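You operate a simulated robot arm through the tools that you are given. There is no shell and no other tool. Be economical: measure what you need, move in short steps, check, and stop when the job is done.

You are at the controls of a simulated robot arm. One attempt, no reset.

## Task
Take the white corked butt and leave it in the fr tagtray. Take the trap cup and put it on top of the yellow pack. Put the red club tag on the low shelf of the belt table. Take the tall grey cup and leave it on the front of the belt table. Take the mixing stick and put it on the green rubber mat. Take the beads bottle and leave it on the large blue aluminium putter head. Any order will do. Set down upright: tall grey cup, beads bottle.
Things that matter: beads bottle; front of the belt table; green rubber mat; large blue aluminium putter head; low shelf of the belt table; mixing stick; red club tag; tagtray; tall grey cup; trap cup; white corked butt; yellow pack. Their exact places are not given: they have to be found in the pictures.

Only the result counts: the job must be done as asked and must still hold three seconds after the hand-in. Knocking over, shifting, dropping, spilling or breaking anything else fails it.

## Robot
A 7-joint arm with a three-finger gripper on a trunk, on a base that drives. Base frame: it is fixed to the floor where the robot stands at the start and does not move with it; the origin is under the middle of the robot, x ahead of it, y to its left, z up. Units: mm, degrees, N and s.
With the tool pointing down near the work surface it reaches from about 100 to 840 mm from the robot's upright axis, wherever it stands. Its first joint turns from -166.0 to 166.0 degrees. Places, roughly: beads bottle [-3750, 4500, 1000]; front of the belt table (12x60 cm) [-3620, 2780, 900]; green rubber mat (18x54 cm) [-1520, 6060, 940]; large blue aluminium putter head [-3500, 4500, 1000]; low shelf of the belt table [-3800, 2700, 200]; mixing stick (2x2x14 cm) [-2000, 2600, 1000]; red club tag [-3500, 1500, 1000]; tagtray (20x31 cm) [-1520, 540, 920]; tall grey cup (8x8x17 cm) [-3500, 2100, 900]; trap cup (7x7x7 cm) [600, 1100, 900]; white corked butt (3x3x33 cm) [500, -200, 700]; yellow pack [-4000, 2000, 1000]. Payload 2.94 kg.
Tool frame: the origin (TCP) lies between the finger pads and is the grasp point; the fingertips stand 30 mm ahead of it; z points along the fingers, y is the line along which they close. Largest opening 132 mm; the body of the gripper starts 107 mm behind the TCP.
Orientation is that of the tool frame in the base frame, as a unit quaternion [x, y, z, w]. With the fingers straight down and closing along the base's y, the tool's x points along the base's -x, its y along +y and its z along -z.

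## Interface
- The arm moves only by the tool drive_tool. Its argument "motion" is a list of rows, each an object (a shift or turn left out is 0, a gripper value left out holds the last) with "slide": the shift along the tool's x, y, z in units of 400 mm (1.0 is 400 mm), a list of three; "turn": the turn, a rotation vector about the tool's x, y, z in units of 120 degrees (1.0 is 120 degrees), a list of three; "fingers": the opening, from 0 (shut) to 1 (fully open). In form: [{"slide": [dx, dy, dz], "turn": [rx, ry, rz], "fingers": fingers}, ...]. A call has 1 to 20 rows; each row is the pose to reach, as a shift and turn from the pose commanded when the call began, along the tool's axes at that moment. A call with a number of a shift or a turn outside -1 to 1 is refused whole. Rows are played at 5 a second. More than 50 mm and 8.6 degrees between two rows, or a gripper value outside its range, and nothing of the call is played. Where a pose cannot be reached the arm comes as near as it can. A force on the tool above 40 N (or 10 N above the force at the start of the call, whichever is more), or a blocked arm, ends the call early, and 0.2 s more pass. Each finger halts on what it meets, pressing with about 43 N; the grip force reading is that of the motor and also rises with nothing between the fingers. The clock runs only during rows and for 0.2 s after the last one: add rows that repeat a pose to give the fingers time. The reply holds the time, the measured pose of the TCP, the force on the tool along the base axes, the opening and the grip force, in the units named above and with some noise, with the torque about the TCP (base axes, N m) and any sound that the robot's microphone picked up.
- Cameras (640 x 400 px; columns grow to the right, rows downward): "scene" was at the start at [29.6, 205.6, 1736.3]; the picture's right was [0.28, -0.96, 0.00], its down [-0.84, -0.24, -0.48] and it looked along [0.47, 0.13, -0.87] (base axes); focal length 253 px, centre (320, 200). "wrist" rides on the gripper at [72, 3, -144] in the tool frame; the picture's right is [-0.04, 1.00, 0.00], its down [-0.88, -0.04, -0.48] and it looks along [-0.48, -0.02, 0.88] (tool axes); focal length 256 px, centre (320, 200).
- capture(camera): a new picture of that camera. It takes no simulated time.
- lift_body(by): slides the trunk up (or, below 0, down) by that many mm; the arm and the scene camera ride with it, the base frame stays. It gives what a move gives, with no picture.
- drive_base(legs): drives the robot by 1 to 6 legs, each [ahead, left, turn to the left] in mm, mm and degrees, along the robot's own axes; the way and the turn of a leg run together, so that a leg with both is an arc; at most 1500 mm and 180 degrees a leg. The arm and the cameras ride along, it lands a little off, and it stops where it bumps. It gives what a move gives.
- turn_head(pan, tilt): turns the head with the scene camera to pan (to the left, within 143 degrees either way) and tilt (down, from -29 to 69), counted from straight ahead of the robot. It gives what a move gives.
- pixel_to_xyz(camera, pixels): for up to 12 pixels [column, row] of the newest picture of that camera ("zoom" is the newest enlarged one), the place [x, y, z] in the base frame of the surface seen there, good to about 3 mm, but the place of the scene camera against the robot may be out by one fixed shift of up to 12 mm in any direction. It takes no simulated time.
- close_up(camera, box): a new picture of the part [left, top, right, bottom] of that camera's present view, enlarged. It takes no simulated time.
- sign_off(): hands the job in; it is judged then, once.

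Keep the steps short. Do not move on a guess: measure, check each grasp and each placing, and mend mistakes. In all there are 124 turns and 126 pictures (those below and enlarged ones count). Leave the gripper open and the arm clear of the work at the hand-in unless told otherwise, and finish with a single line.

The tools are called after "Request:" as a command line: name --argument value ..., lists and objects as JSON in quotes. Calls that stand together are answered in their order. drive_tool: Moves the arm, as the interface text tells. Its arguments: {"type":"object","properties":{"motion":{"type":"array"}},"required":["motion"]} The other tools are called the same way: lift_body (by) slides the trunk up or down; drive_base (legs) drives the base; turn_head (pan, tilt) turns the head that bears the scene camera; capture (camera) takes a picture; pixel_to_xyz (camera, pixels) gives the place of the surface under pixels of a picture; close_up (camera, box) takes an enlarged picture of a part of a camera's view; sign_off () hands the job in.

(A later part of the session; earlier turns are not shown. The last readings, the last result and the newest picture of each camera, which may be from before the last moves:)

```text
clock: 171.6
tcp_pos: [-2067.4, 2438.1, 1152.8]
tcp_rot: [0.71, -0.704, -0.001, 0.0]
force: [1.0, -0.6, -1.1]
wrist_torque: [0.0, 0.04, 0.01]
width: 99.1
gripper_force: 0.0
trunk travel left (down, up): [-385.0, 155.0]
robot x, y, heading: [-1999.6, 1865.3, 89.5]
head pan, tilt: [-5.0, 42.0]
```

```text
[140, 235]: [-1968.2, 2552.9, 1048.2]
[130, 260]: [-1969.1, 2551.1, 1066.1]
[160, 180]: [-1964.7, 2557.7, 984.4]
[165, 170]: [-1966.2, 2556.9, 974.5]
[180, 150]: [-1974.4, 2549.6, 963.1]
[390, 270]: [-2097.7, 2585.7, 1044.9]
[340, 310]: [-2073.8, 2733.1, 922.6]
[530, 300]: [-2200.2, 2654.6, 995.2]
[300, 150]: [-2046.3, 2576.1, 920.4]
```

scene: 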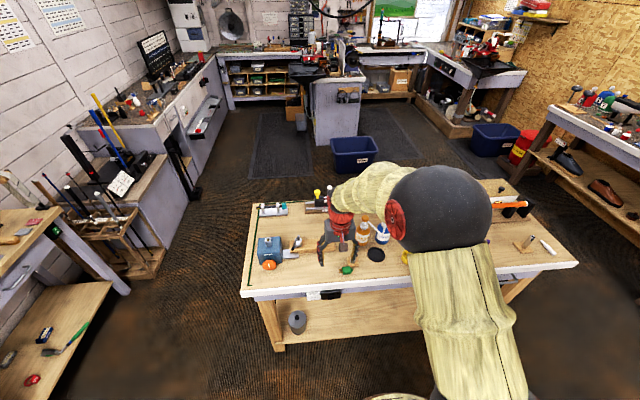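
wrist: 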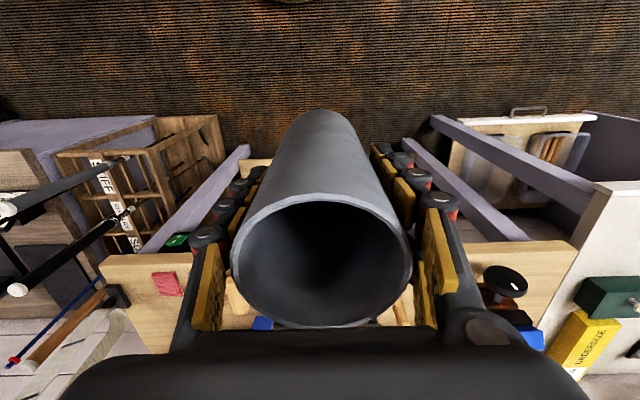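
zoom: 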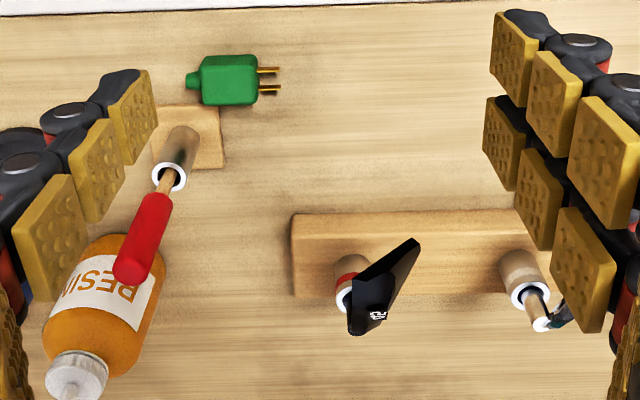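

The red-handled stick stands in a tube holder at (-1967,2553), top z≈1068, tube top ≈985: that's the mixing stick. I'll pitch the tool horizontal (pointing +y) in place.

Request:
drive_tool --motion '[{"slide": [0.03, 0, 0], "turn": [0, -0.07, 0], "fingers": 0.45}, {"slide": [0.06, 0, 0], "turn": [0, -0.14, 0]}, {"slide": [0.09, 0, 0], "turn": [0, -0.21, 0]}, {"slide": [0.12, 0, 0], "turn": [0, -0.28, 0]}, {"slide": [0.15, 0, 0], "turn": [0, -0.35, 0]}, {"slide": [0.18, 0, 0], "turn": [0, -0.42, 0]}, {"slide": [0.2, 0, 0], "turn": [0, -0.49, 0]}, {"slide": [0.2, 0, 0], "turn": [0, -0.56, 0]}, {"slide": [0.2, 0, 0], "turn": [0, -0.63, 0]}, {"slide": [0.2, 0, 0], "turn": [0, -0.7, 0]}, {"slide": [0.2, 0, 0], "turn": [0, -0.75, 0]}, {"slide": [0.2, 0, 0], "turn": [0, -0.75, 0]}]'

Request:
capture --camera "wrist"

Request:
capture --camera "scene"

```text
clock: 174.2
tcp_pos: [-2087.5, 2362.2, 1186.3]
tcp_rot: [0.508, -0.496, -0.49, -0.506]
force: [-0.4, -0.3, -0.4]
wrist_torque: [0.0, 0.03, 0.03]
width: 59.4
gripper_force: 0.0
out of reach, approached as far as the arm can: row 6, 10, 11, 12
trunk travel left (down, up): [-385.0, 155.0]
robot x, y, heading: [-1997.4, 1871.8, 89.7]
head pan, tilt: [-5.0, 42.0]
```

```text
60 pictures are left
```

wrist: 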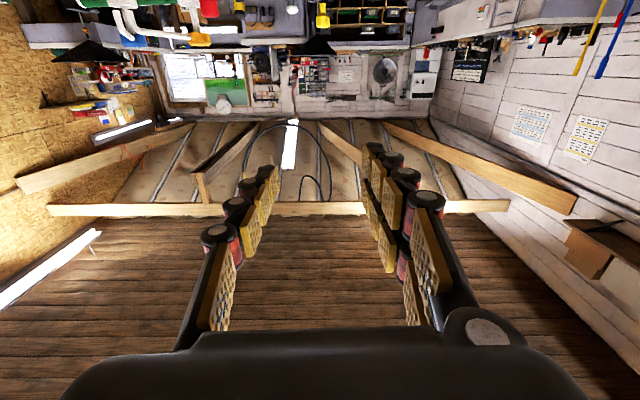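

```text
59 pictures are left
```

scene: 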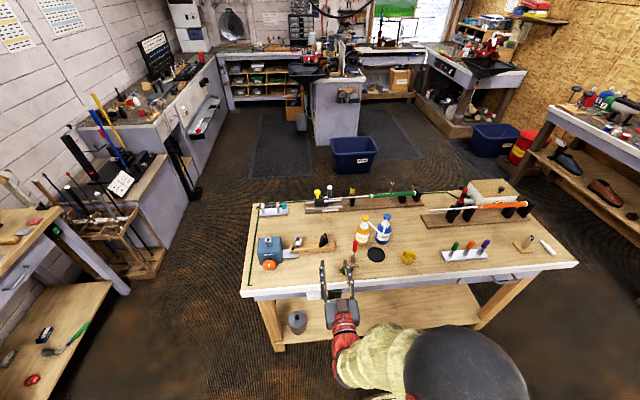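

Level and clear. Lower the trunk 143 mm and shift the base 120 mm to the right, staying outside the bench.

Request:
lift_body --by -143

Request:
drive_base --legs '[[0, -120, 0.3]]'

Request:
capture --camera "scene"

Request:
capture --camera "wrist"

```text
clock: 175.9
tcp_pos: [-2087.7, 2362.6, 1043.4]
tcp_rot: [0.508, -0.497, -0.488, -0.507]
force: [0.3, -0.4, -0.6]
wrist_torque: [-0.03, 0.01, 0.01]
width: 59.3
gripper_force: 0.1
trunk travel left (down, up): [-242.0, 298.0]
robot x, y, heading: [-1994.6, 1864.5, 89.3]
head pan, tilt: [-5.0, 42.0]
```

```text
clock: 177.1
tcp_pos: [-1971.8, 2360.7, 1042.9]
tcp_rot: [0.508, -0.496, -0.49, -0.505]
force: [0.0, 0.1, -0.7]
wrist_torque: [-0.02, -0.01, -0.03]
width: 59.8
gripper_force: 0.2
trunk travel left (down, up): [-242.0, 298.0]
robot x, y, heading: [-1877.8, 1868.4, 89.5]
head pan, tilt: [-5.0, 42.0]
```

```text
58 pictures are left
```

scene: 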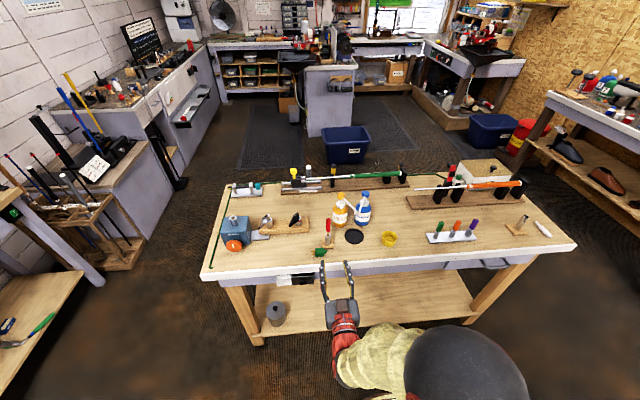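

```text
57 pictures are left
```

wrist: 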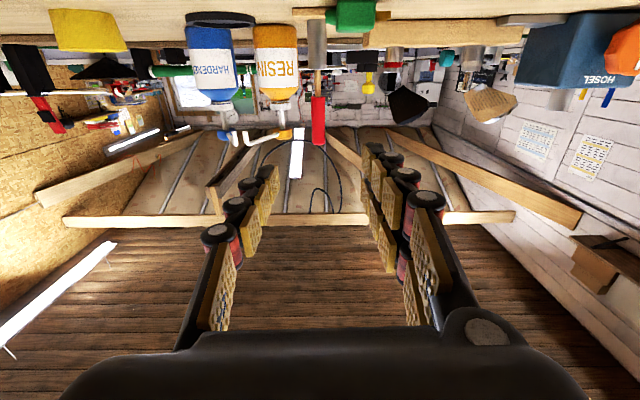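

The stick is dead ahead (red handle at (318,120), picture upside down). Measure it.

Request:
pixel_to_xyz --camera "wrist" --pixels '[[318, 142], [318, 102], [312, 120], [324, 120], [317, 82], [317, 40], [275, 100], [350, 15]]'

```text
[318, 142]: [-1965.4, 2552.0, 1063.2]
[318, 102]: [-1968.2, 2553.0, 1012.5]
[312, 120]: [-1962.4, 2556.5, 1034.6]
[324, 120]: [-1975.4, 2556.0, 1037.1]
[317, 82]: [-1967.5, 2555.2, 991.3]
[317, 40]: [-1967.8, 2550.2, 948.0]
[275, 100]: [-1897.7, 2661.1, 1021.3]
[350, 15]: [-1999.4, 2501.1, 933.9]
```

Advance 180 mm so that the handle sits ~15 mm ahead of the TCP, then close.

Request:
drive_tool --motion '[{"slide": [0.003, -0.003, 0.1]}, {"slide": [0.006, -0.006, 0.2]}, {"slide": [0.01, -0.01, 0.3]}, {"slide": [0.0125, -0.01, 0.4]}, {"slide": [0.0125, -0.01, 0.45]}, {"slide": [0.0125, -0.01, 0.45]}]'

Request:
capture --camera "wrist"

```text
clock: 178.5
tcp_pos: [-1967.1, 2541.3, 1036.1]
tcp_rot: [0.508, -0.498, -0.487, -0.507]
force: [-0.4, 0.1, -0.4]
wrist_torque: [0.01, -0.03, 0.02]
width: 59.3
gripper_force: 0.1
out of reach, approached as far as the arm can: row 5
trunk travel left (down, up): [-242.0, 298.0]
robot x, y, heading: [-1877.5, 1869.5, 89.5]
head pan, tilt: [-5.0, 42.0]
```

```text
56 pictures are left
```

wrist: 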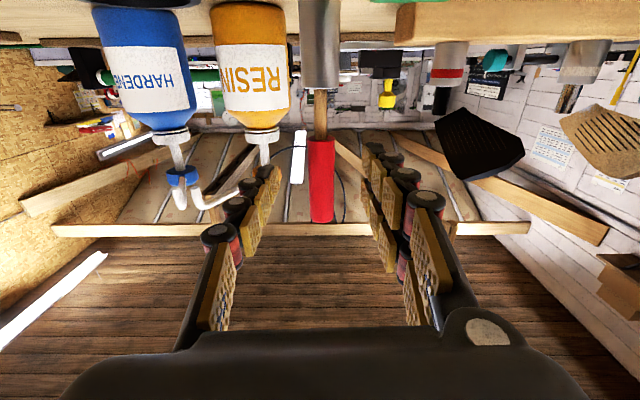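

Close and lift 110 mm.

Request:
drive_tool --motion '[{"fingers": 0}, {"fingers": 0}, {"fingers": 0}, {"fingers": 0}, {"slide": [-0.05, 0, 0]}, {"slide": [-0.12, 0, 0]}, {"slide": [-0.2, 0, 0]}, {"slide": [-0.28, 0, 0]}, {"slide": [-0.28, 0, 0]}]'

Request:
capture --camera "wrist"

```text
clock: 180.5
tcp_pos: [-1969.1, 2541.6, 1148.5]
tcp_rot: [0.509, -0.496, -0.488, -0.506]
force: [0.2, 0.3, -0.8]
wrist_torque: [0.01, -0.01, 0.0]
width: 14.4
gripper_force: 40.1
trunk travel left (down, up): [-242.0, 298.0]
robot x, y, heading: [-1881.0, 1863.5, 89.4]
head pan, tilt: [-5.0, 42.0]
```

```text
55 pictures are left
```

wrist: 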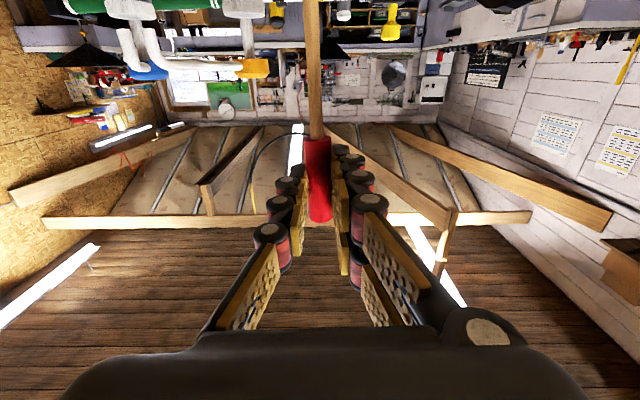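

Held (14.4 mm). Back off 240 mm, then look for the route and the mat.

Request:
drive_base --legs '[[-240, 0, 0.5]]'

Request:
turn_head --pan -8 --tilt 25

Request:
capture --camera "scene"

Request:
pixel_to_xyz --camera "scene" --pixels '[[190, 275], [215, 240], [235, 215], [320, 200], [420, 210], [480, 230], [560, 290], [180, 250], [130, 330], [330, 190], [460, 205], [520, 240]]'

```text
clock: 181.9
tcp_pos: [-1961.8, 2400.3, 1148.7]
tcp_rot: [-0.496, 0.508, 0.478, 0.517]
force: [1.0, 0.6, -0.9]
wrist_torque: [0.02, 0.0, 0.1]
width: 14.5
gripper_force: 40.1
trunk travel left (down, up): [-242.0, 298.0]
robot x, y, heading: [-1901.1, 1717.0, 86.8]
head pan, tilt: [-5.0, 42.0]
stopped in leg 1: the robot was blocked; the commanded pose is now the measured one
```

```text
clock: 182.7
tcp_pos: [-1961.7, 2399.9, 1149.4]
tcp_rot: [-0.496, 0.508, 0.478, 0.517]
force: [-0.9, -0.7, 0.0]
wrist_torque: [-0.02, 0.01, 0.01]
width: 14.3
gripper_force: 40.5
trunk travel left (down, up): [-242.0, 298.0]
robot x, y, heading: [-1900.6, 1719.3, 86.8]
head pan, tilt: [-8.0, 25.0]
```

```text
54 pictures are left
```

scene: 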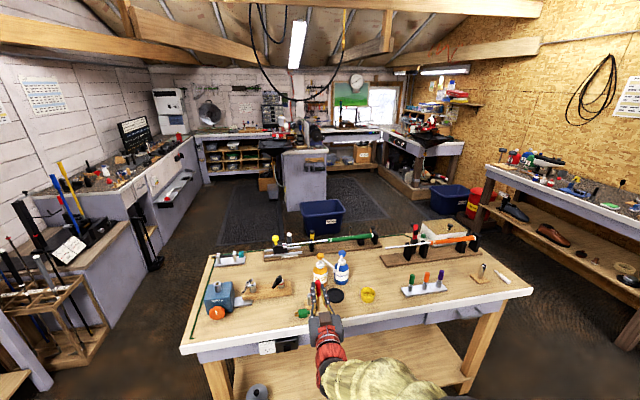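

```text
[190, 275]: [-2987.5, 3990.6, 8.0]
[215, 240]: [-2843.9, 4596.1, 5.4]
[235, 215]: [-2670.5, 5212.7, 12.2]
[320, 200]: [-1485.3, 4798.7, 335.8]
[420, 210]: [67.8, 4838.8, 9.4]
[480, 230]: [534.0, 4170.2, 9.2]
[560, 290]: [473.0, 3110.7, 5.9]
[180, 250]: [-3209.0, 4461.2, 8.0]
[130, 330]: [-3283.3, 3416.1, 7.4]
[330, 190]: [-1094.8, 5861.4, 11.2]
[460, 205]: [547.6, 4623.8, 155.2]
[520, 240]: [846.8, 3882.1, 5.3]
```

The base's rear bumped something again (stopped at once). The way north is along x≈-2720. Go forward a touch, left 820, then north about 2700 mm, and look for the mat.

Request:
drive_base --legs '[[35, 0, 3.2], [0, 820, 0], [1500, 0, 0], [1100, 0, 0]]'

Request:
turn_head --pan -40 --tilt 25

Request:
capture --camera "scene"

```text
clock: 194.6
tcp_pos: [-2794.5, 3924.8, 1148.1]
tcp_rot: [-0.498, 0.506, 0.48, 0.516]
force: [0.2, -0.2, 0.1]
wrist_torque: [0.01, 0.03, 0.01]
width: 13.7
gripper_force: 40.0
trunk travel left (down, up): [-242.0, 298.0]
robot x, y, heading: [-2729.9, 3245.8, 87.6]
head pan, tilt: [-8.0, 25.0]
stopped in leg 3: the robot was blocked; the commanded pose is now the measured one
```

```text
clock: 195.6
tcp_pos: [-2793.7, 3923.6, 1149.2]
tcp_rot: [-0.499, 0.505, 0.481, 0.515]
force: [0.2, -0.3, 0.0]
wrist_torque: [-0.04, 0.04, 0.01]
width: 14.1
gripper_force: 40.5
trunk travel left (down, up): [-242.0, 298.0]
robot x, y, heading: [-2728.5, 3240.5, 87.3]
head pan, tilt: [-40.0, 25.0]
```

```text
53 pictures are left
```

scene: 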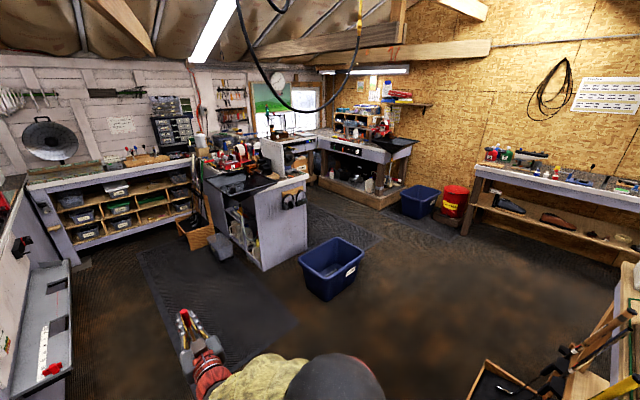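

Blocked again near (-2730,3245). Look down at both sides to see what touches.

Request:
turn_head --pan -95 --tilt 60

Request:
capture --camera "scene"

Request:
pixel_to_xyz --camera "scene" --pixels '[[320, 200], [200, 200], [440, 200], [320, 100], [200, 100], [320, 300], [200, 320], [440, 320], [100, 200], [540, 250]]'

Request:
turn_head --pan 60 --tilt 60

Request:
capture --camera "scene"

Request:
pixel_to_xyz --camera "scene" --pixels '[[320, 200], [200, 200], [440, 200], [320, 100], [200, 100], [320, 300], [200, 320], [440, 320], [100, 200], [540, 250]]'

```text
clock: 196.8
tcp_pos: [-2792.9, 3923.3, 1150.0]
tcp_rot: [-0.498, 0.506, 0.48, 0.515]
force: [0.2, -0.5, -0.4]
wrist_torque: [0.01, 0.01, -0.02]
width: 15.5
gripper_force: 41.5
trunk travel left (down, up): [-242.0, 298.0]
robot x, y, heading: [-2728.3, 3245.1, 87.7]
head pan, tilt: [-95.0, 60.0]
```

```text
52 pictures are left
```

scene: 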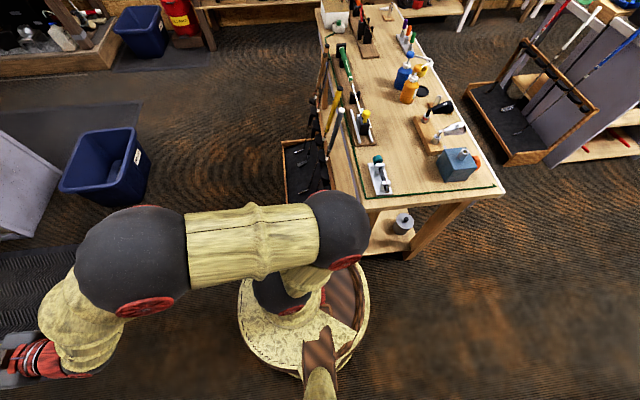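

```text
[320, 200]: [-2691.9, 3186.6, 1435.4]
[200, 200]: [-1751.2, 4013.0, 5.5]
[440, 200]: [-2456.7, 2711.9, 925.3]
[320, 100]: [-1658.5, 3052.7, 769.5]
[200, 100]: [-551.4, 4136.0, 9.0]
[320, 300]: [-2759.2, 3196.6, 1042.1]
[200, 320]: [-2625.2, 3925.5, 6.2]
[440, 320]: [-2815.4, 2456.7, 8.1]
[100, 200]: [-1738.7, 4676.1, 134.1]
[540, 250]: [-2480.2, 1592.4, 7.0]
```

```text
clock: 199.2
tcp_pos: [-2794.3, 3923.1, 1148.9]
tcp_rot: [-0.498, 0.506, 0.48, 0.515]
force: [0.7, -0.3, -0.5]
wrist_torque: [-0.02, -0.02, -0.03]
width: 15.4
gripper_force: 41.1
trunk travel left (down, up): [-242.0, 298.0]
robot x, y, heading: [-2728.6, 3244.2, 87.5]
head pan, tilt: [60.0, 60.0]
```

```text
51 pictures are left
```

scene: 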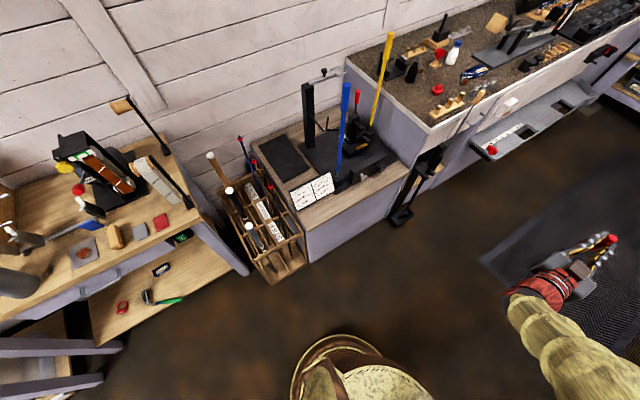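

```text
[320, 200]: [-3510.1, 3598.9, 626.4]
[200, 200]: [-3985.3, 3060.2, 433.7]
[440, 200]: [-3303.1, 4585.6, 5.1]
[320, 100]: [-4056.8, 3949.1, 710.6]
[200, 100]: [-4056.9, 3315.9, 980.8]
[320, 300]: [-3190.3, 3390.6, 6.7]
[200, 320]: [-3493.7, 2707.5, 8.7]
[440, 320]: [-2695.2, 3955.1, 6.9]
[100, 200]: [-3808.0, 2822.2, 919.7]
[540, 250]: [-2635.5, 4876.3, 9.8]
```

On the right, the bench and a floor rack reach to x≈-2470; the free gap is centred at about x≈-2850. Shift left 115 and go on north to y≈4600.

Request:
drive_base --legs '[[-15, 0, 0], [0, 118, 2.4], [1400, 0, 0]]'

Request:
turn_head --pan -50 --tilt 30

Request:
capture --camera "scene"

```text
clock: 207.4
tcp_pos: [-2962.8, 5303.9, 1149.0]
tcp_rot: [0.513, -0.491, -0.495, -0.501]
force: [1.2, -0.2, 0.1]
wrist_torque: [0.02, -0.01, 0.0]
width: 15.3
gripper_force: 41.2
trunk travel left (down, up): [-242.0, 298.0]
robot x, y, heading: [-2853.4, 4633.5, 90.8]
head pan, tilt: [60.0, 60.0]
```

```text
clock: 209.3
tcp_pos: [-2961.5, 5304.3, 1148.3]
tcp_rot: [0.514, -0.49, -0.495, -0.501]
force: [-0.2, 0.3, -0.1]
wrist_torque: [-0.01, -0.04, 0.0]
width: 15.5
gripper_force: 41.5
trunk travel left (down, up): [-242.0, 298.0]
robot x, y, heading: [-2852.8, 4627.8, 91.2]
head pan, tilt: [-50.0, 30.0]
```

```text
50 pictures are left
```

scene: 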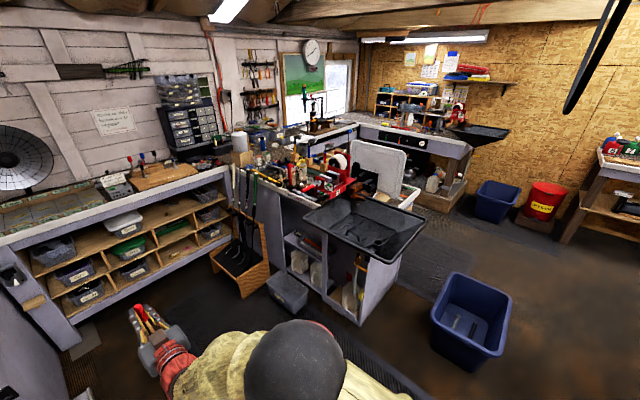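

Request:
close_up --camera "scene" --box '[200, 120, 440, 270]'

Request:
pixel_to_xyz --camera "scene" --pixels '[[275, 182], [260, 180], [300, 195], [330, 160], [370, 240], [60, 210], [150, 175], [250, 290], [290, 310], [360, 325], [400, 180], [470, 370]]'

```text
2.67 times, centred on (320, 195) of scene
```

zoom: 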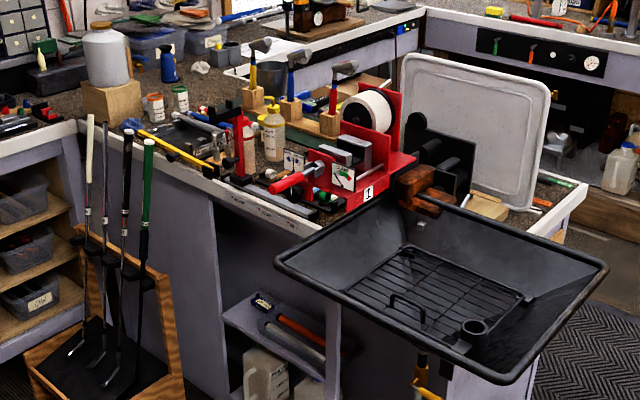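

```text
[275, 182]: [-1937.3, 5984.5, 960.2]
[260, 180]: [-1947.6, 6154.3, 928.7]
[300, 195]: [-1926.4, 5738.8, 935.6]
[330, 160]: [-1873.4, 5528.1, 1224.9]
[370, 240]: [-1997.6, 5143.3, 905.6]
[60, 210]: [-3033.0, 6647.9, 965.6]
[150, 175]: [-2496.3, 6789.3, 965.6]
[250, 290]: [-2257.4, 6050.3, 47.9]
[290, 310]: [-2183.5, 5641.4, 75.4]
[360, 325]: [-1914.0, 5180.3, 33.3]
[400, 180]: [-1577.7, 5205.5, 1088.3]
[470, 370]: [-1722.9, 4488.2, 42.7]
```

The mat must be on the east side of the peninsula. Route: back to y≈3950, east to x≈-900, then north.

Request:
drive_base --legs '[[-680, 0, -1.2], [0, -1500, 0], [0, -480, 0], [1100, 0, 0]]'

Request:
turn_head --pan 30 --tilt 35

Request:
capture --camera "scene"

```text
clock: 227.8
tcp_pos: [-879.5, 5664.9, 1149.0]
tcp_rot: [-0.497, 0.507, 0.479, 0.516]
force: [0.7, 0.3, 0.5]
wrist_torque: [-0.01, -0.05, 0.0]
width: 15.9
gripper_force: 41.5
trunk travel left (down, up): [-242.0, 298.0]
robot x, y, heading: [-818.4, 4984.4, 87.5]
head pan, tilt: [-50.0, 30.0]
```

```text
clock: 229.4
tcp_pos: [-879.7, 5663.9, 1149.3]
tcp_rot: [-0.498, 0.506, 0.48, 0.516]
force: [-0.4, -0.3, -1.4]
wrist_torque: [0.01, 0.02, 0.0]
width: 16.1
gripper_force: 41.8
trunk travel left (down, up): [-242.0, 298.0]
robot x, y, heading: [-817.6, 4981.6, 87.2]
head pan, tilt: [30.0, 35.0]
```

```text
48 pictures are left
```

scene: 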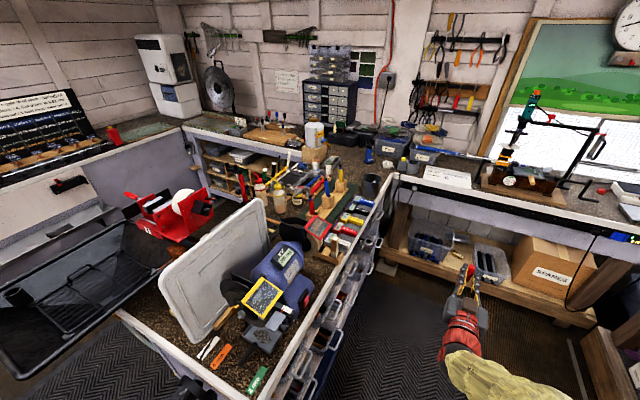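

Request:
close_up --camera "scene" --box '[270, 160, 410, 260]'

Request:
pixel_to_xyz --camera "zoom" --pixels '[[200, 235], [260, 260], [300, 200], [330, 150], [250, 200], [180, 250], [360, 170], [390, 110], [440, 100], [330, 100], [280, 290], [450, 190]]'

```text
4.00 times, centred on (340, 210) of scene
```

zoom: 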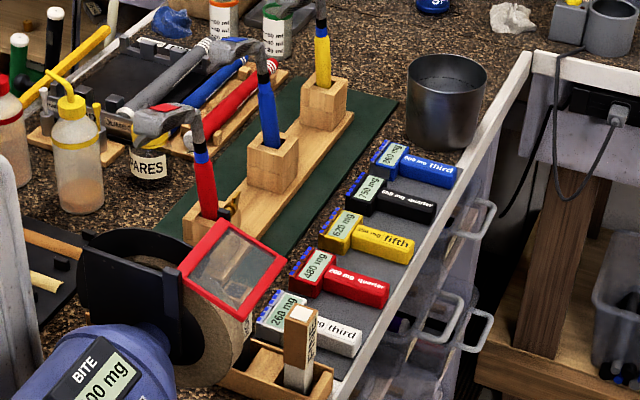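

```text
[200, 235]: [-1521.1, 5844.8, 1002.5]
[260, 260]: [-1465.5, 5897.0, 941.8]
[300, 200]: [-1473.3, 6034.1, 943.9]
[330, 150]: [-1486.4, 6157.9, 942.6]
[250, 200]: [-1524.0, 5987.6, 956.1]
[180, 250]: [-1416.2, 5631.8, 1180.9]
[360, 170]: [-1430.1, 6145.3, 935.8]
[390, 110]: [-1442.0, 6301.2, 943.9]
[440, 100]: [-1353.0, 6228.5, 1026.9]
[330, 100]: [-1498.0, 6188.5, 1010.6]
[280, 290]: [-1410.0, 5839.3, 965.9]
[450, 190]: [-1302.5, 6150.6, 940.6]
```

The mat is the dark green strip under the hammer rack (free band at x≈-1480..-1440, z≈943). I need the hammers' extents before choosing the spot.

Request:
pixel_to_xyz --camera "zoom" --pixels '[[192, 118], [160, 105], [207, 190], [270, 65], [230, 45], [270, 120], [320, 5], [320, 60], [350, 125], [290, 150], [238, 190], [375, 135]]'

Request:
close_up --camera "scene" --box '[290, 130, 390, 210]'

Request:
pixel_to_xyz --camera "zoom" --pixels '[[320, 60], [300, 100], [290, 105], [340, 105], [385, 245], [320, 210], [300, 255], [400, 215], [350, 290], [250, 320], [460, 280], [420, 240]]'

```text
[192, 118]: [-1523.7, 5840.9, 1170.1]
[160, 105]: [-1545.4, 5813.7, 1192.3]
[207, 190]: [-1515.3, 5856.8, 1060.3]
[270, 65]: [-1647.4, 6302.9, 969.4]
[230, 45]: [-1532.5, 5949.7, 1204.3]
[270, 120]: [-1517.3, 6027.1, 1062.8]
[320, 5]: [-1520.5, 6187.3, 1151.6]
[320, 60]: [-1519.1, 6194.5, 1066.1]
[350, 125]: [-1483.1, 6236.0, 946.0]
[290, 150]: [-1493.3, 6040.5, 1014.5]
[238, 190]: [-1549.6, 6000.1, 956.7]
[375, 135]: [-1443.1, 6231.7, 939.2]
```

```text
5.00 times, centred on (340, 170) of scene
```

zoom: 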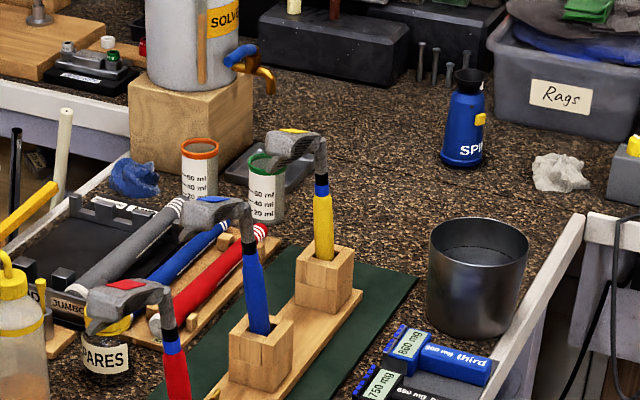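

```text
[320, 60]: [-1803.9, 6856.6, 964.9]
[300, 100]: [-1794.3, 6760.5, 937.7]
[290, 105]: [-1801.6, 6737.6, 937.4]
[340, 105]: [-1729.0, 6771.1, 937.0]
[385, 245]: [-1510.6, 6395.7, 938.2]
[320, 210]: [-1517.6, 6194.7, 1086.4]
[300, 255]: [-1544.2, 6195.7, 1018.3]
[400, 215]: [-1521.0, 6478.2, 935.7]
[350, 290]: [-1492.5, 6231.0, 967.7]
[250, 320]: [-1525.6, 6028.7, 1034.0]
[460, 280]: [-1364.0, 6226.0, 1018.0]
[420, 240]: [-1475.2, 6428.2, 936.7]
```

Plan: lay the stick along y in the band x≈-1460, between the second and third clubs (y≈6027 and 6195), tool leaning east ~25° to clear the club heads (z up to 1205). First pitch the tool down here, then drive to about (-985,5640), heading 135.

Request:
drive_tool --motion '[{"slide": [-0.03, 0, -0.02], "turn": [0, 0.07, 0]}, {"slide": [-0.06, 0, -0.04], "turn": [0, 0.14, 0]}, {"slide": [-0.09, 0, -0.06], "turn": [0, 0.21, 0]}, {"slide": [-0.12, 0, -0.08], "turn": [0, 0.28, 0]}, {"slide": [-0.15, 0, -0.1], "turn": [0, 0.35, 0]}, {"slide": [-0.18, 0, -0.12], "turn": [0, 0.42, 0]}, {"slide": [-0.21, 0, -0.14], "turn": [0, 0.49, 0]}, {"slide": [-0.24, 0, -0.16], "turn": [0, 0.56, 0]}, {"slide": [-0.26, 0, -0.18], "turn": [0, 0.63, 0]}, {"slide": [-0.28, 0, -0.2], "turn": [0, 0.7, 0]}, {"slide": [-0.3, 0, -0.2], "turn": [0, 0.75, 0]}, {"slide": [-0.3, 0, -0.2], "turn": [0, 0.75, 0]}]'

Request:
drive_base --legs '[[400, 30, 0], [225, 120, 0], [0, 0, 47]]'

Request:
capture --camera "wrist"

```text
clock: 232.0
tcp_pos: [-886.6, 5584.5, 1270.0]
tcp_rot: [-0.691, 0.723, -0.013, 0.006]
force: [-0.2, -0.1, 0.8]
wrist_torque: [-0.02, -0.01, -0.01]
width: 16.4
gripper_force: 42.1
trunk travel left (down, up): [-242.0, 298.0]
robot x, y, heading: [-814.8, 4982.0, 87.6]
head pan, tilt: [30.0, 35.0]
```

```text
clock: 238.1
tcp_pos: [-1430.7, 5973.3, 1270.4]
tcp_rot: [0.922, -0.386, 0.009, -0.011]
force: [-0.1, -0.2, -0.2]
wrist_torque: [0.0, 0.02, 0.0]
width: 16.1
gripper_force: 41.6
trunk travel left (down, up): [-242.0, 298.0]
robot x, y, heading: [-941.5, 5615.8, 134.4]
head pan, tilt: [30.0, 35.0]
```

```text
45 pictures are left
```

wrist: 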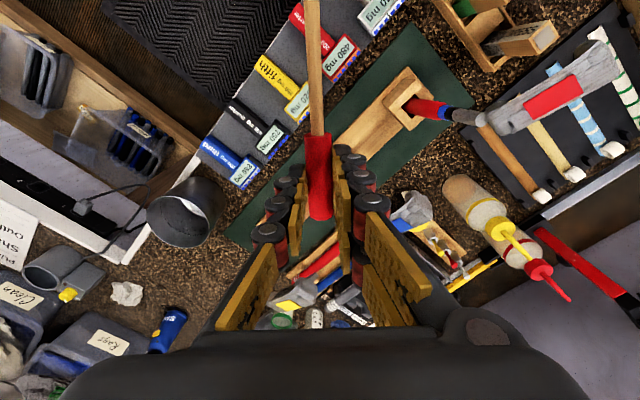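

Good view. Yaw the tool by +44.6° so the stick lies along y, and move to above (-1440,6112) at the same height.

Request:
drive_tool --motion '[{"slide": [-0.045, -0.038, 0], "turn": [0, 0, 0.065]}, {"slide": [-0.09, -0.075, 0], "turn": [0, 0, 0.13]}, {"slide": [-0.135, -0.113, 0], "turn": [0, 0, 0.195]}, {"slide": [-0.18, -0.15, 0], "turn": [0, 0, 0.26]}, {"slide": [-0.225, -0.19, 0], "turn": [0, 0, 0.32]}, {"slide": [-0.265, -0.225, 0], "turn": [0, 0, 0.372]}, {"slide": [-0.265, -0.225, 0], "turn": [0, 0, 0.372]}]'

Request:
capture --camera "wrist"

```text
clock: 239.7
tcp_pos: [-1440.4, 6110.5, 1273.5]
tcp_rot: [-0.705, 0.709, -0.004, 0.014]
force: [0.2, -0.1, -0.1]
wrist_torque: [0.02, 0.0, -0.02]
width: 16.0
gripper_force: 42.2
trunk travel left (down, up): [-242.0, 298.0]
robot x, y, heading: [-940.4, 5615.2, 134.6]
head pan, tilt: [30.0, 35.0]
```

```text
44 pictures are left
```

wrist: 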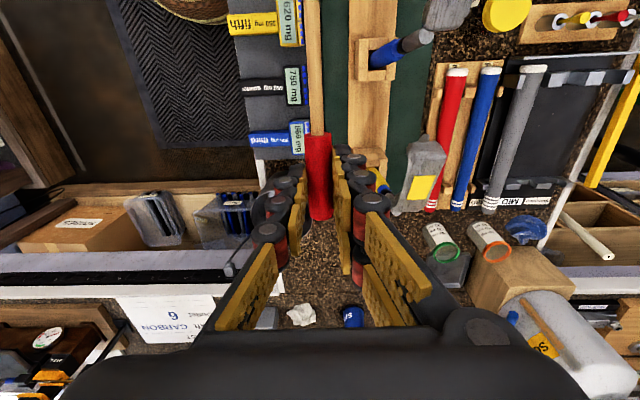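

Request:
pixel_to_xyz --camera "wrist" --pixels '[[330, 30], [345, 30], [352, 30], [327, 90], [345, 110], [300, 120], [305, 145], [296, 85], [392, 55], [400, 110], [420, 170], [405, 35]]'

Request:
close_up --camera "wrist" --box '[240, 0, 480, 160]'

```text
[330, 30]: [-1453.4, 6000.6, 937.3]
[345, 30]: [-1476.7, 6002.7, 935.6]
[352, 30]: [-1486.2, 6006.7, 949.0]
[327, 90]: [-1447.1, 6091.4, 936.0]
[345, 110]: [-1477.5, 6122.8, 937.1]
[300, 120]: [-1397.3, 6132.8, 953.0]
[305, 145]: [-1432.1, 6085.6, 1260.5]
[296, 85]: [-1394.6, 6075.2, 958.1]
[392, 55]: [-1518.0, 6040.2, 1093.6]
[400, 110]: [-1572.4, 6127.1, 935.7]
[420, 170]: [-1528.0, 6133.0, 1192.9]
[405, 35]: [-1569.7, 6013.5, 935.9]
```

```text
2.50 times, centred on (360, 80) of wrist
```

zoom: 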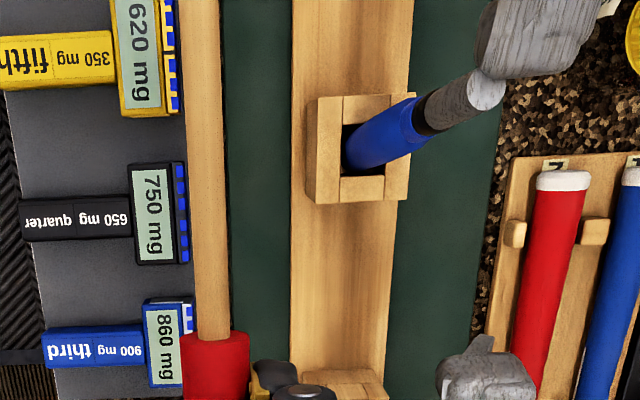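

Mat z≈936, free band x -1480..-1435. Lean the tool 20° east, shift to TCP (-1451,6112) and descend to z≈1020.

Request:
drive_tool --motion '[{"slide": [0, 0.01, 0], "turn": [-0.06, 0, 0]}, {"slide": [-0.004, 0.02, 0], "turn": [-0.12, 0, 0]}, {"slide": [-0.004, 0.0265, 0], "turn": [-0.167, 0, 0]}, {"slide": [-0.004, 0.0265, 0.1], "turn": [-0.167, 0, 0]}, {"slide": [-0.004, 0.0265, 0.21], "turn": [-0.167, 0, 0]}, {"slide": [-0.004, 0.0265, 0.32], "turn": [-0.167, 0, 0]}, {"slide": [-0.004, 0.0265, 0.43], "turn": [-0.167, 0, 0]}, {"slide": [-0.004, 0.0265, 0.54], "turn": [-0.167, 0, 0]}, {"slide": [-0.004, 0.0265, 0.633], "turn": [-0.167, 0, 0]}, {"slide": [-0.004, 0.0265, 0.633], "turn": [-0.167, 0, 0]}]'

Request:
capture --camera "wrist"

Request:
close_up --camera "scene" --box '[160, 100, 480, 300]'

```text
clock: 241.8
tcp_pos: [-1444.9, 6118.8, 1016.7]
tcp_rot: [0.698, -0.697, -0.12, 0.11]
force: [0.8, 0.0, -1.2]
wrist_torque: [0.01, 0.0, -0.01]
width: 16.2
gripper_force: 42.1
trunk travel left (down, up): [-242.0, 298.0]
robot x, y, heading: [-942.4, 5611.5, 134.3]
head pan, tilt: [30.0, 35.0]
```

```text
42 pictures are left
```

wrist: 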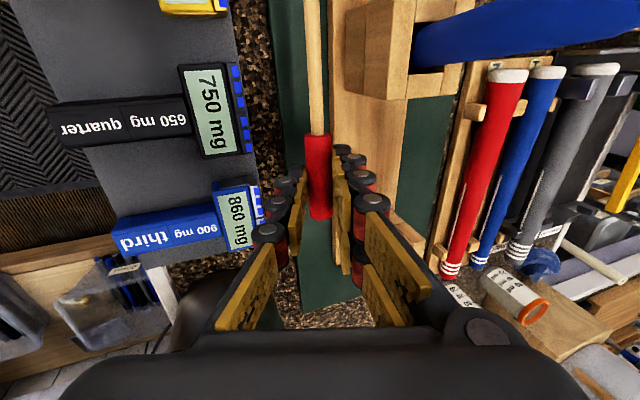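

```text
2.00 times, centred on (320, 200) of scene
```

zoom: 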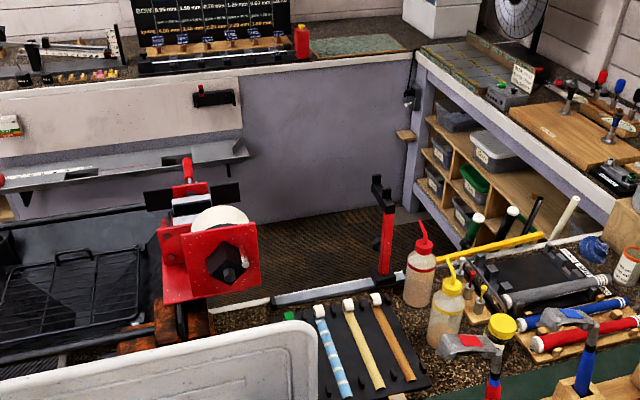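

Request:
pixel_to_xyz --camera "wrist" --pixels '[[275, 60], [266, 60], [290, 100], [335, 60], [300, 280], [318, 40], [318, 165], [365, 280]]'

```text
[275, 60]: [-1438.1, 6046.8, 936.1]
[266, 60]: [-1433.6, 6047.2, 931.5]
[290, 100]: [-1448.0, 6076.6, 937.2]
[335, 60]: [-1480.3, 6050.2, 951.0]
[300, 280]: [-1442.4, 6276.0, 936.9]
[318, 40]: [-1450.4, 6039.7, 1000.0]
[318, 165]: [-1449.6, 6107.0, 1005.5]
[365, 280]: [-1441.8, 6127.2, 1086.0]
```

Mat's east edge is x=-1435; stick at -1450. Shift 6 mm west and descend 44 mm.

Request:
drive_tool --motion '[{"slide": [0.006, -0.011, 0.055]}, {"slide": [0.0115, -0.022, 0.095]}, {"slide": [0.0115, -0.022, 0.111]}, {"slide": [0.0115, -0.022, 0.111]}]'

Request:
capture --camera "wrist"

Request:
pixel_to_xyz --camera "wrist" --pixels '[[318, 40], [318, 165], [318, 100], [270, 60]]'

```text
clock: 242.8
tcp_pos: [-1449.2, 6116.2, 972.8]
tcp_rot: [0.698, -0.697, -0.12, 0.109]
force: [-0.6, -0.3, -0.9]
wrist_torque: [0.02, 0.06, 0.01]
width: 16.1
gripper_force: 41.7
trunk travel left (down, up): [-242.0, 298.0]
robot x, y, heading: [-940.6, 5615.2, 134.4]
head pan, tilt: [30.0, 35.0]
```

```text
40 pictures are left
```

wrist: 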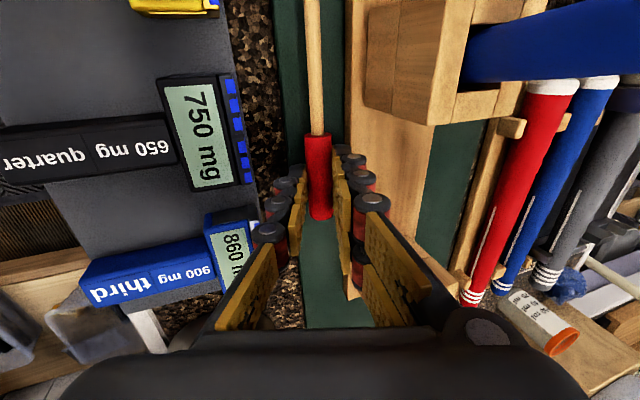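

```text
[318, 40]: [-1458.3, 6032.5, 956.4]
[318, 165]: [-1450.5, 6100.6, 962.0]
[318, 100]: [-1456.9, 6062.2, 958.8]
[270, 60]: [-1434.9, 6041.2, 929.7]
```

The west finger would brush the plank on opening; shift 5 mm east first, then open slightly (to ~26 mm).

Request:
drive_tool --motion '[{"slide": [0, -0.012, -0.004]}, {"slide": [0, -0.012, -0.004]}, {"slide": [0, -0.012, -0.004], "fingers": 0.2}, {"slide": [0, -0.012, -0.004]}, {"slide": [0, -0.012, -0.004]}]'

Request:
capture --camera "wrist"

```text
clock: 244.1
tcp_pos: [-1444.2, 6115.2, 972.6]
tcp_rot: [0.698, -0.698, -0.119, 0.109]
force: [-0.4, 0.1, 0.4]
wrist_torque: [0.0, 0.0, 0.02]
width: 26.4
gripper_force: 0.1
trunk travel left (down, up): [-242.0, 298.0]
robot x, y, heading: [-940.3, 5617.6, 134.5]
head pan, tilt: [30.0, 35.0]
```

```text
39 pictures are left
```

wrist: 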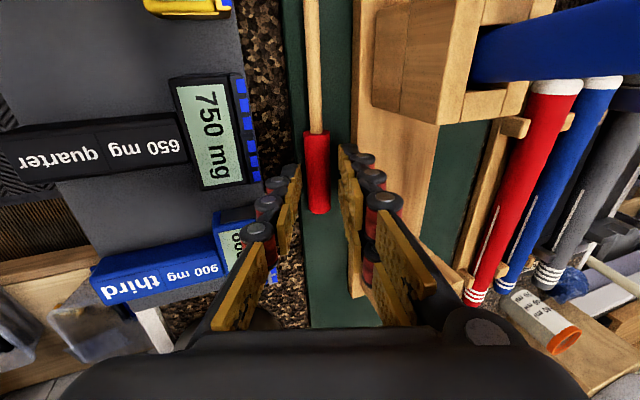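

Released onto the mat. Retreat along the tool axis, then up, and check.

Request:
drive_tool --motion '[{"slide": [0, 0, -0.06]}, {"slide": [0, 0, -0.16]}, {"slide": [0, 0, -0.28]}, {"slide": [0, 0, -0.4]}, {"slide": [0, 0, -0.52]}, {"slide": [0, 0, -0.64]}, {"slide": [0, 0, -0.75]}, {"slide": [0, 0, -0.75]}]'

Request:
capture --camera "wrist"

```text
clock: 245.8
tcp_pos: [-1346.6, 6109.3, 1255.8]
tcp_rot: [0.698, -0.698, -0.119, 0.109]
force: [0.8, -0.7, 0.2]
wrist_torque: [-0.04, -0.01, 0.0]
width: 26.4
gripper_force: 0.0
trunk travel left (down, up): [-242.0, 298.0]
robot x, y, heading: [-943.4, 5614.9, 134.4]
head pan, tilt: [30.0, 35.0]
```

```text
38 pictures are left
```

wrist: 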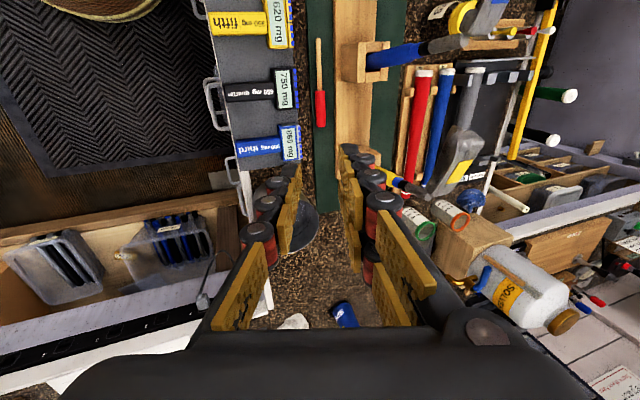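

The stick lies on the mat. Now untilt/unyaw the tool, drive out south, and go west towards the beads bottle bench, facing west.

Request:
drive_tool --motion '[{"turn": [0.06, 0, 0]}, {"turn": [0.12, 0, 0]}, {"turn": [0.167, 0, 0]}, {"turn": [0.167, 0, 0]}]'

Request:
drive_tool --motion '[{"turn": [0, 0, -0.065]}, {"turn": [0, 0, -0.13]}, {"turn": [0, 0, -0.195]}, {"turn": [0, 0, -0.26]}, {"turn": [0, 0, -0.32]}, {"turn": [0, 0, -0.36]}, {"turn": [0, 0, -0.36]}]'

Request:
drive_base --legs '[[-714, 700, 0], [0, 0, 45.6], [0, 665, 0], [1500, 0, 0], [260, 0, 0], [0, -560, 0]]'

Request:
turn_head --pan 0 --tilt 40

Request:
capture --camera "scene"

```text
clock: 246.8
tcp_pos: [-1348.6, 6108.4, 1258.1]
tcp_rot: [-0.706, 0.708, -0.004, 0.015]
force: [-0.8, -0.5, -0.8]
wrist_torque: [-0.03, -0.02, -0.04]
width: 26.4
gripper_force: 0.1
trunk travel left (down, up): [-242.0, 298.0]
robot x, y, heading: [-940.9, 5612.5, 134.7]
head pan, tilt: [30.0, 35.0]
```

```text
clock: 248.4
tcp_pos: [-1348.4, 6110.0, 1258.0]
tcp_rot: [0.917, -0.398, 0.009, -0.011]
force: [-0.1, -0.3, -0.1]
wrist_torque: [0.01, 0.0, 0.01]
width: 26.4
gripper_force: 0.2
trunk travel left (down, up): [-242.0, 298.0]
robot x, y, heading: [-940.7, 5615.0, 134.4]
head pan, tilt: [30.0, 35.0]
```

```text
clock: 270.4
tcp_pos: [-3344.0, 4583.2, 1257.7]
tcp_rot: [1.0, -0.013, 0.004, -0.013]
force: [-0.1, -0.5, -0.6]
wrist_torque: [0.0, 0.01, 0.0]
width: 26.2
gripper_force: 0.1
trunk travel left (down, up): [-242.0, 298.0]
robot x, y, heading: [-2707.9, 4525.2, 179.8]
head pan, tilt: [30.0, 35.0]
```

```text
clock: 271.3
tcp_pos: [-3343.4, 4582.6, 1257.1]
tcp_rot: [1.0, -0.012, 0.004, -0.015]
force: [-0.1, -0.7, -0.1]
wrist_torque: [-0.03, 0.0, 0.0]
width: 26.6
gripper_force: 0.0
trunk travel left (down, up): [-242.0, 298.0]
robot x, y, heading: [-2706.5, 4528.0, 180.2]
head pan, tilt: [0.0, 40.0]
```

```text
37 pictures are left
```

scene: 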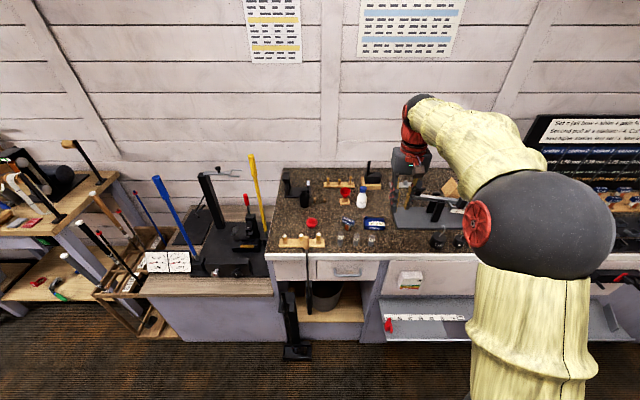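

Request:
close_up --camera "scene" --box '[265, 150, 485, 290]'

Request:
pixel_to_xyz --camera "zoom" --pixels '[[280, 120], [282, 150], [312, 205], [305, 200], [330, 210], [135, 215], [230, 240], [300, 240], [500, 265], [100, 260], [420, 180]]'

```text
2.86 times, centred on (375, 220) of scene
```

zoom: 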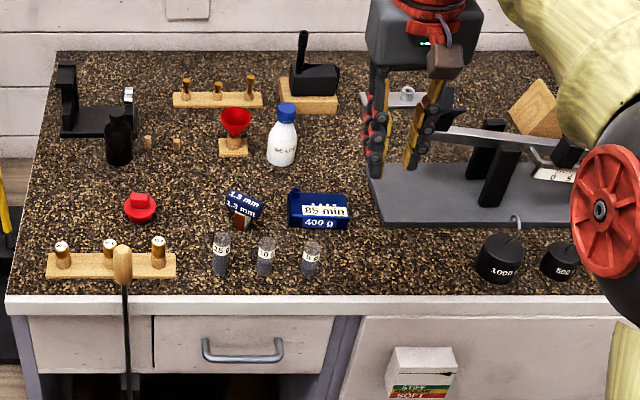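

```text
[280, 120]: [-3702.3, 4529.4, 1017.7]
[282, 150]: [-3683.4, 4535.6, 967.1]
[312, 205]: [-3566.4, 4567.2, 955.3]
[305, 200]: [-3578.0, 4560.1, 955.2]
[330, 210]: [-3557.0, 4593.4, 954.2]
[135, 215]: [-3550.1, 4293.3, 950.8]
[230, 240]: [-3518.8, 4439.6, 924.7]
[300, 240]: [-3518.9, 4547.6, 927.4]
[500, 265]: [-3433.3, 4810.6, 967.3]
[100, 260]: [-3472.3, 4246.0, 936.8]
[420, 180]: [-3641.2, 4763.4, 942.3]
```

Request:
close_up --camera "scene" --box '[335, 185, 395, 245]'

Request:
pixel_to_xyz --camera "zoom" --pixels '[[165, 210], [310, 210], [330, 280], [195, 310], [240, 220], [270, 260], [240, 300], [110, 230], [240, 340], [190, 240], [190, 95], [160, 150]]'

```text
6.67 times, centred on (365, 215) of scene
```

zoom: 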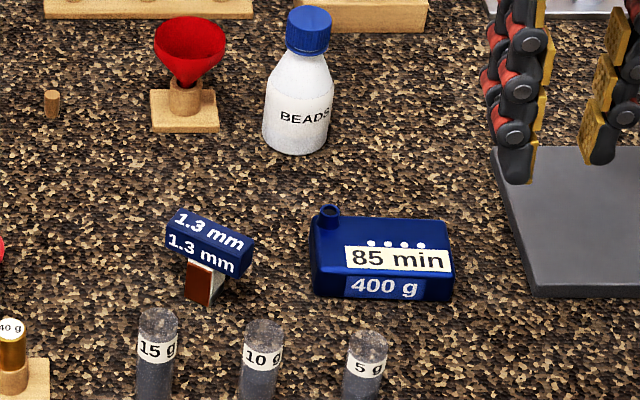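

```text
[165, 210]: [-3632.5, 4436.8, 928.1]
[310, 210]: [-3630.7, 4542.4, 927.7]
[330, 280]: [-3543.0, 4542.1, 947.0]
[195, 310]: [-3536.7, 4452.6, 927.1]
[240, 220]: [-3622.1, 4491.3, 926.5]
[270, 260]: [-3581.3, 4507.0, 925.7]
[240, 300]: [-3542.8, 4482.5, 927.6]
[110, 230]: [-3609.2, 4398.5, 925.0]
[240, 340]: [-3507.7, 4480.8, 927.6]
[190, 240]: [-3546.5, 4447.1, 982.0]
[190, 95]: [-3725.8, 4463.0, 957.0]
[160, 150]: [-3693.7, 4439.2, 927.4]
```

The bottle "BEADS" stands at (-3705,4532); the large blue putter head ("85 mm 400 g") is at about (-3567,4590), top z≈955. Drive 240 mm forward and look down with the wrist camera.

Request:
drive_base --legs '[[240, 40, 0]]'

Request:
capture --camera "wrist"

```text
clock: 273.1
tcp_pos: [-3585.3, 4541.0, 1257.8]
tcp_rot: [1.0, -0.01, 0.005, -0.015]
force: [-0.7, -0.3, -0.3]
wrist_torque: [0.02, -0.01, 0.03]
width: 26.3
gripper_force: 0.1
trunk travel left (down, up): [-242.0, 298.0]
robot x, y, heading: [-2948.9, 4491.0, 180.0]
head pan, tilt: [0.0, 40.0]
```

```text
34 pictures are left
```

wrist: 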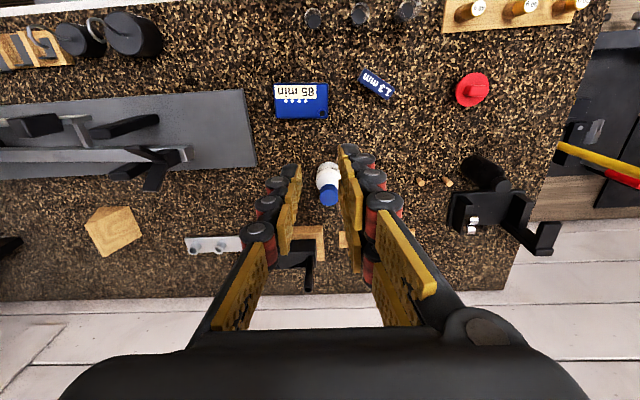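

Request:
pixel_to_xyz --camera "wrist" --pixels '[[330, 196], [327, 170], [278, 87], [325, 86], [280, 115], [322, 115], [300, 105], [321, 114], [300, 150], [325, 162]]'

Request:
close_up --camera "wrist" --box '[250, 60, 410, 210]'

```text
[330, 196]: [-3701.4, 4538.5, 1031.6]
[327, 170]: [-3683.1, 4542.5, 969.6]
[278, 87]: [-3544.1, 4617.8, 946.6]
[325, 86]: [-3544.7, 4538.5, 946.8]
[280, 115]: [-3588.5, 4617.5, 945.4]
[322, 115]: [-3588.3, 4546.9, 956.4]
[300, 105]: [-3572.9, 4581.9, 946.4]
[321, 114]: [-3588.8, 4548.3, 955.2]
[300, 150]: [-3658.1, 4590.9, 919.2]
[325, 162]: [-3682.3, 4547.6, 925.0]
```

```text
2.67 times, centred on (330, 135) of wrist
```

zoom: 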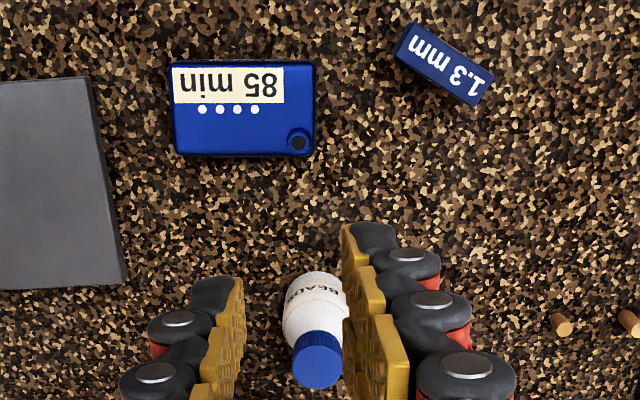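

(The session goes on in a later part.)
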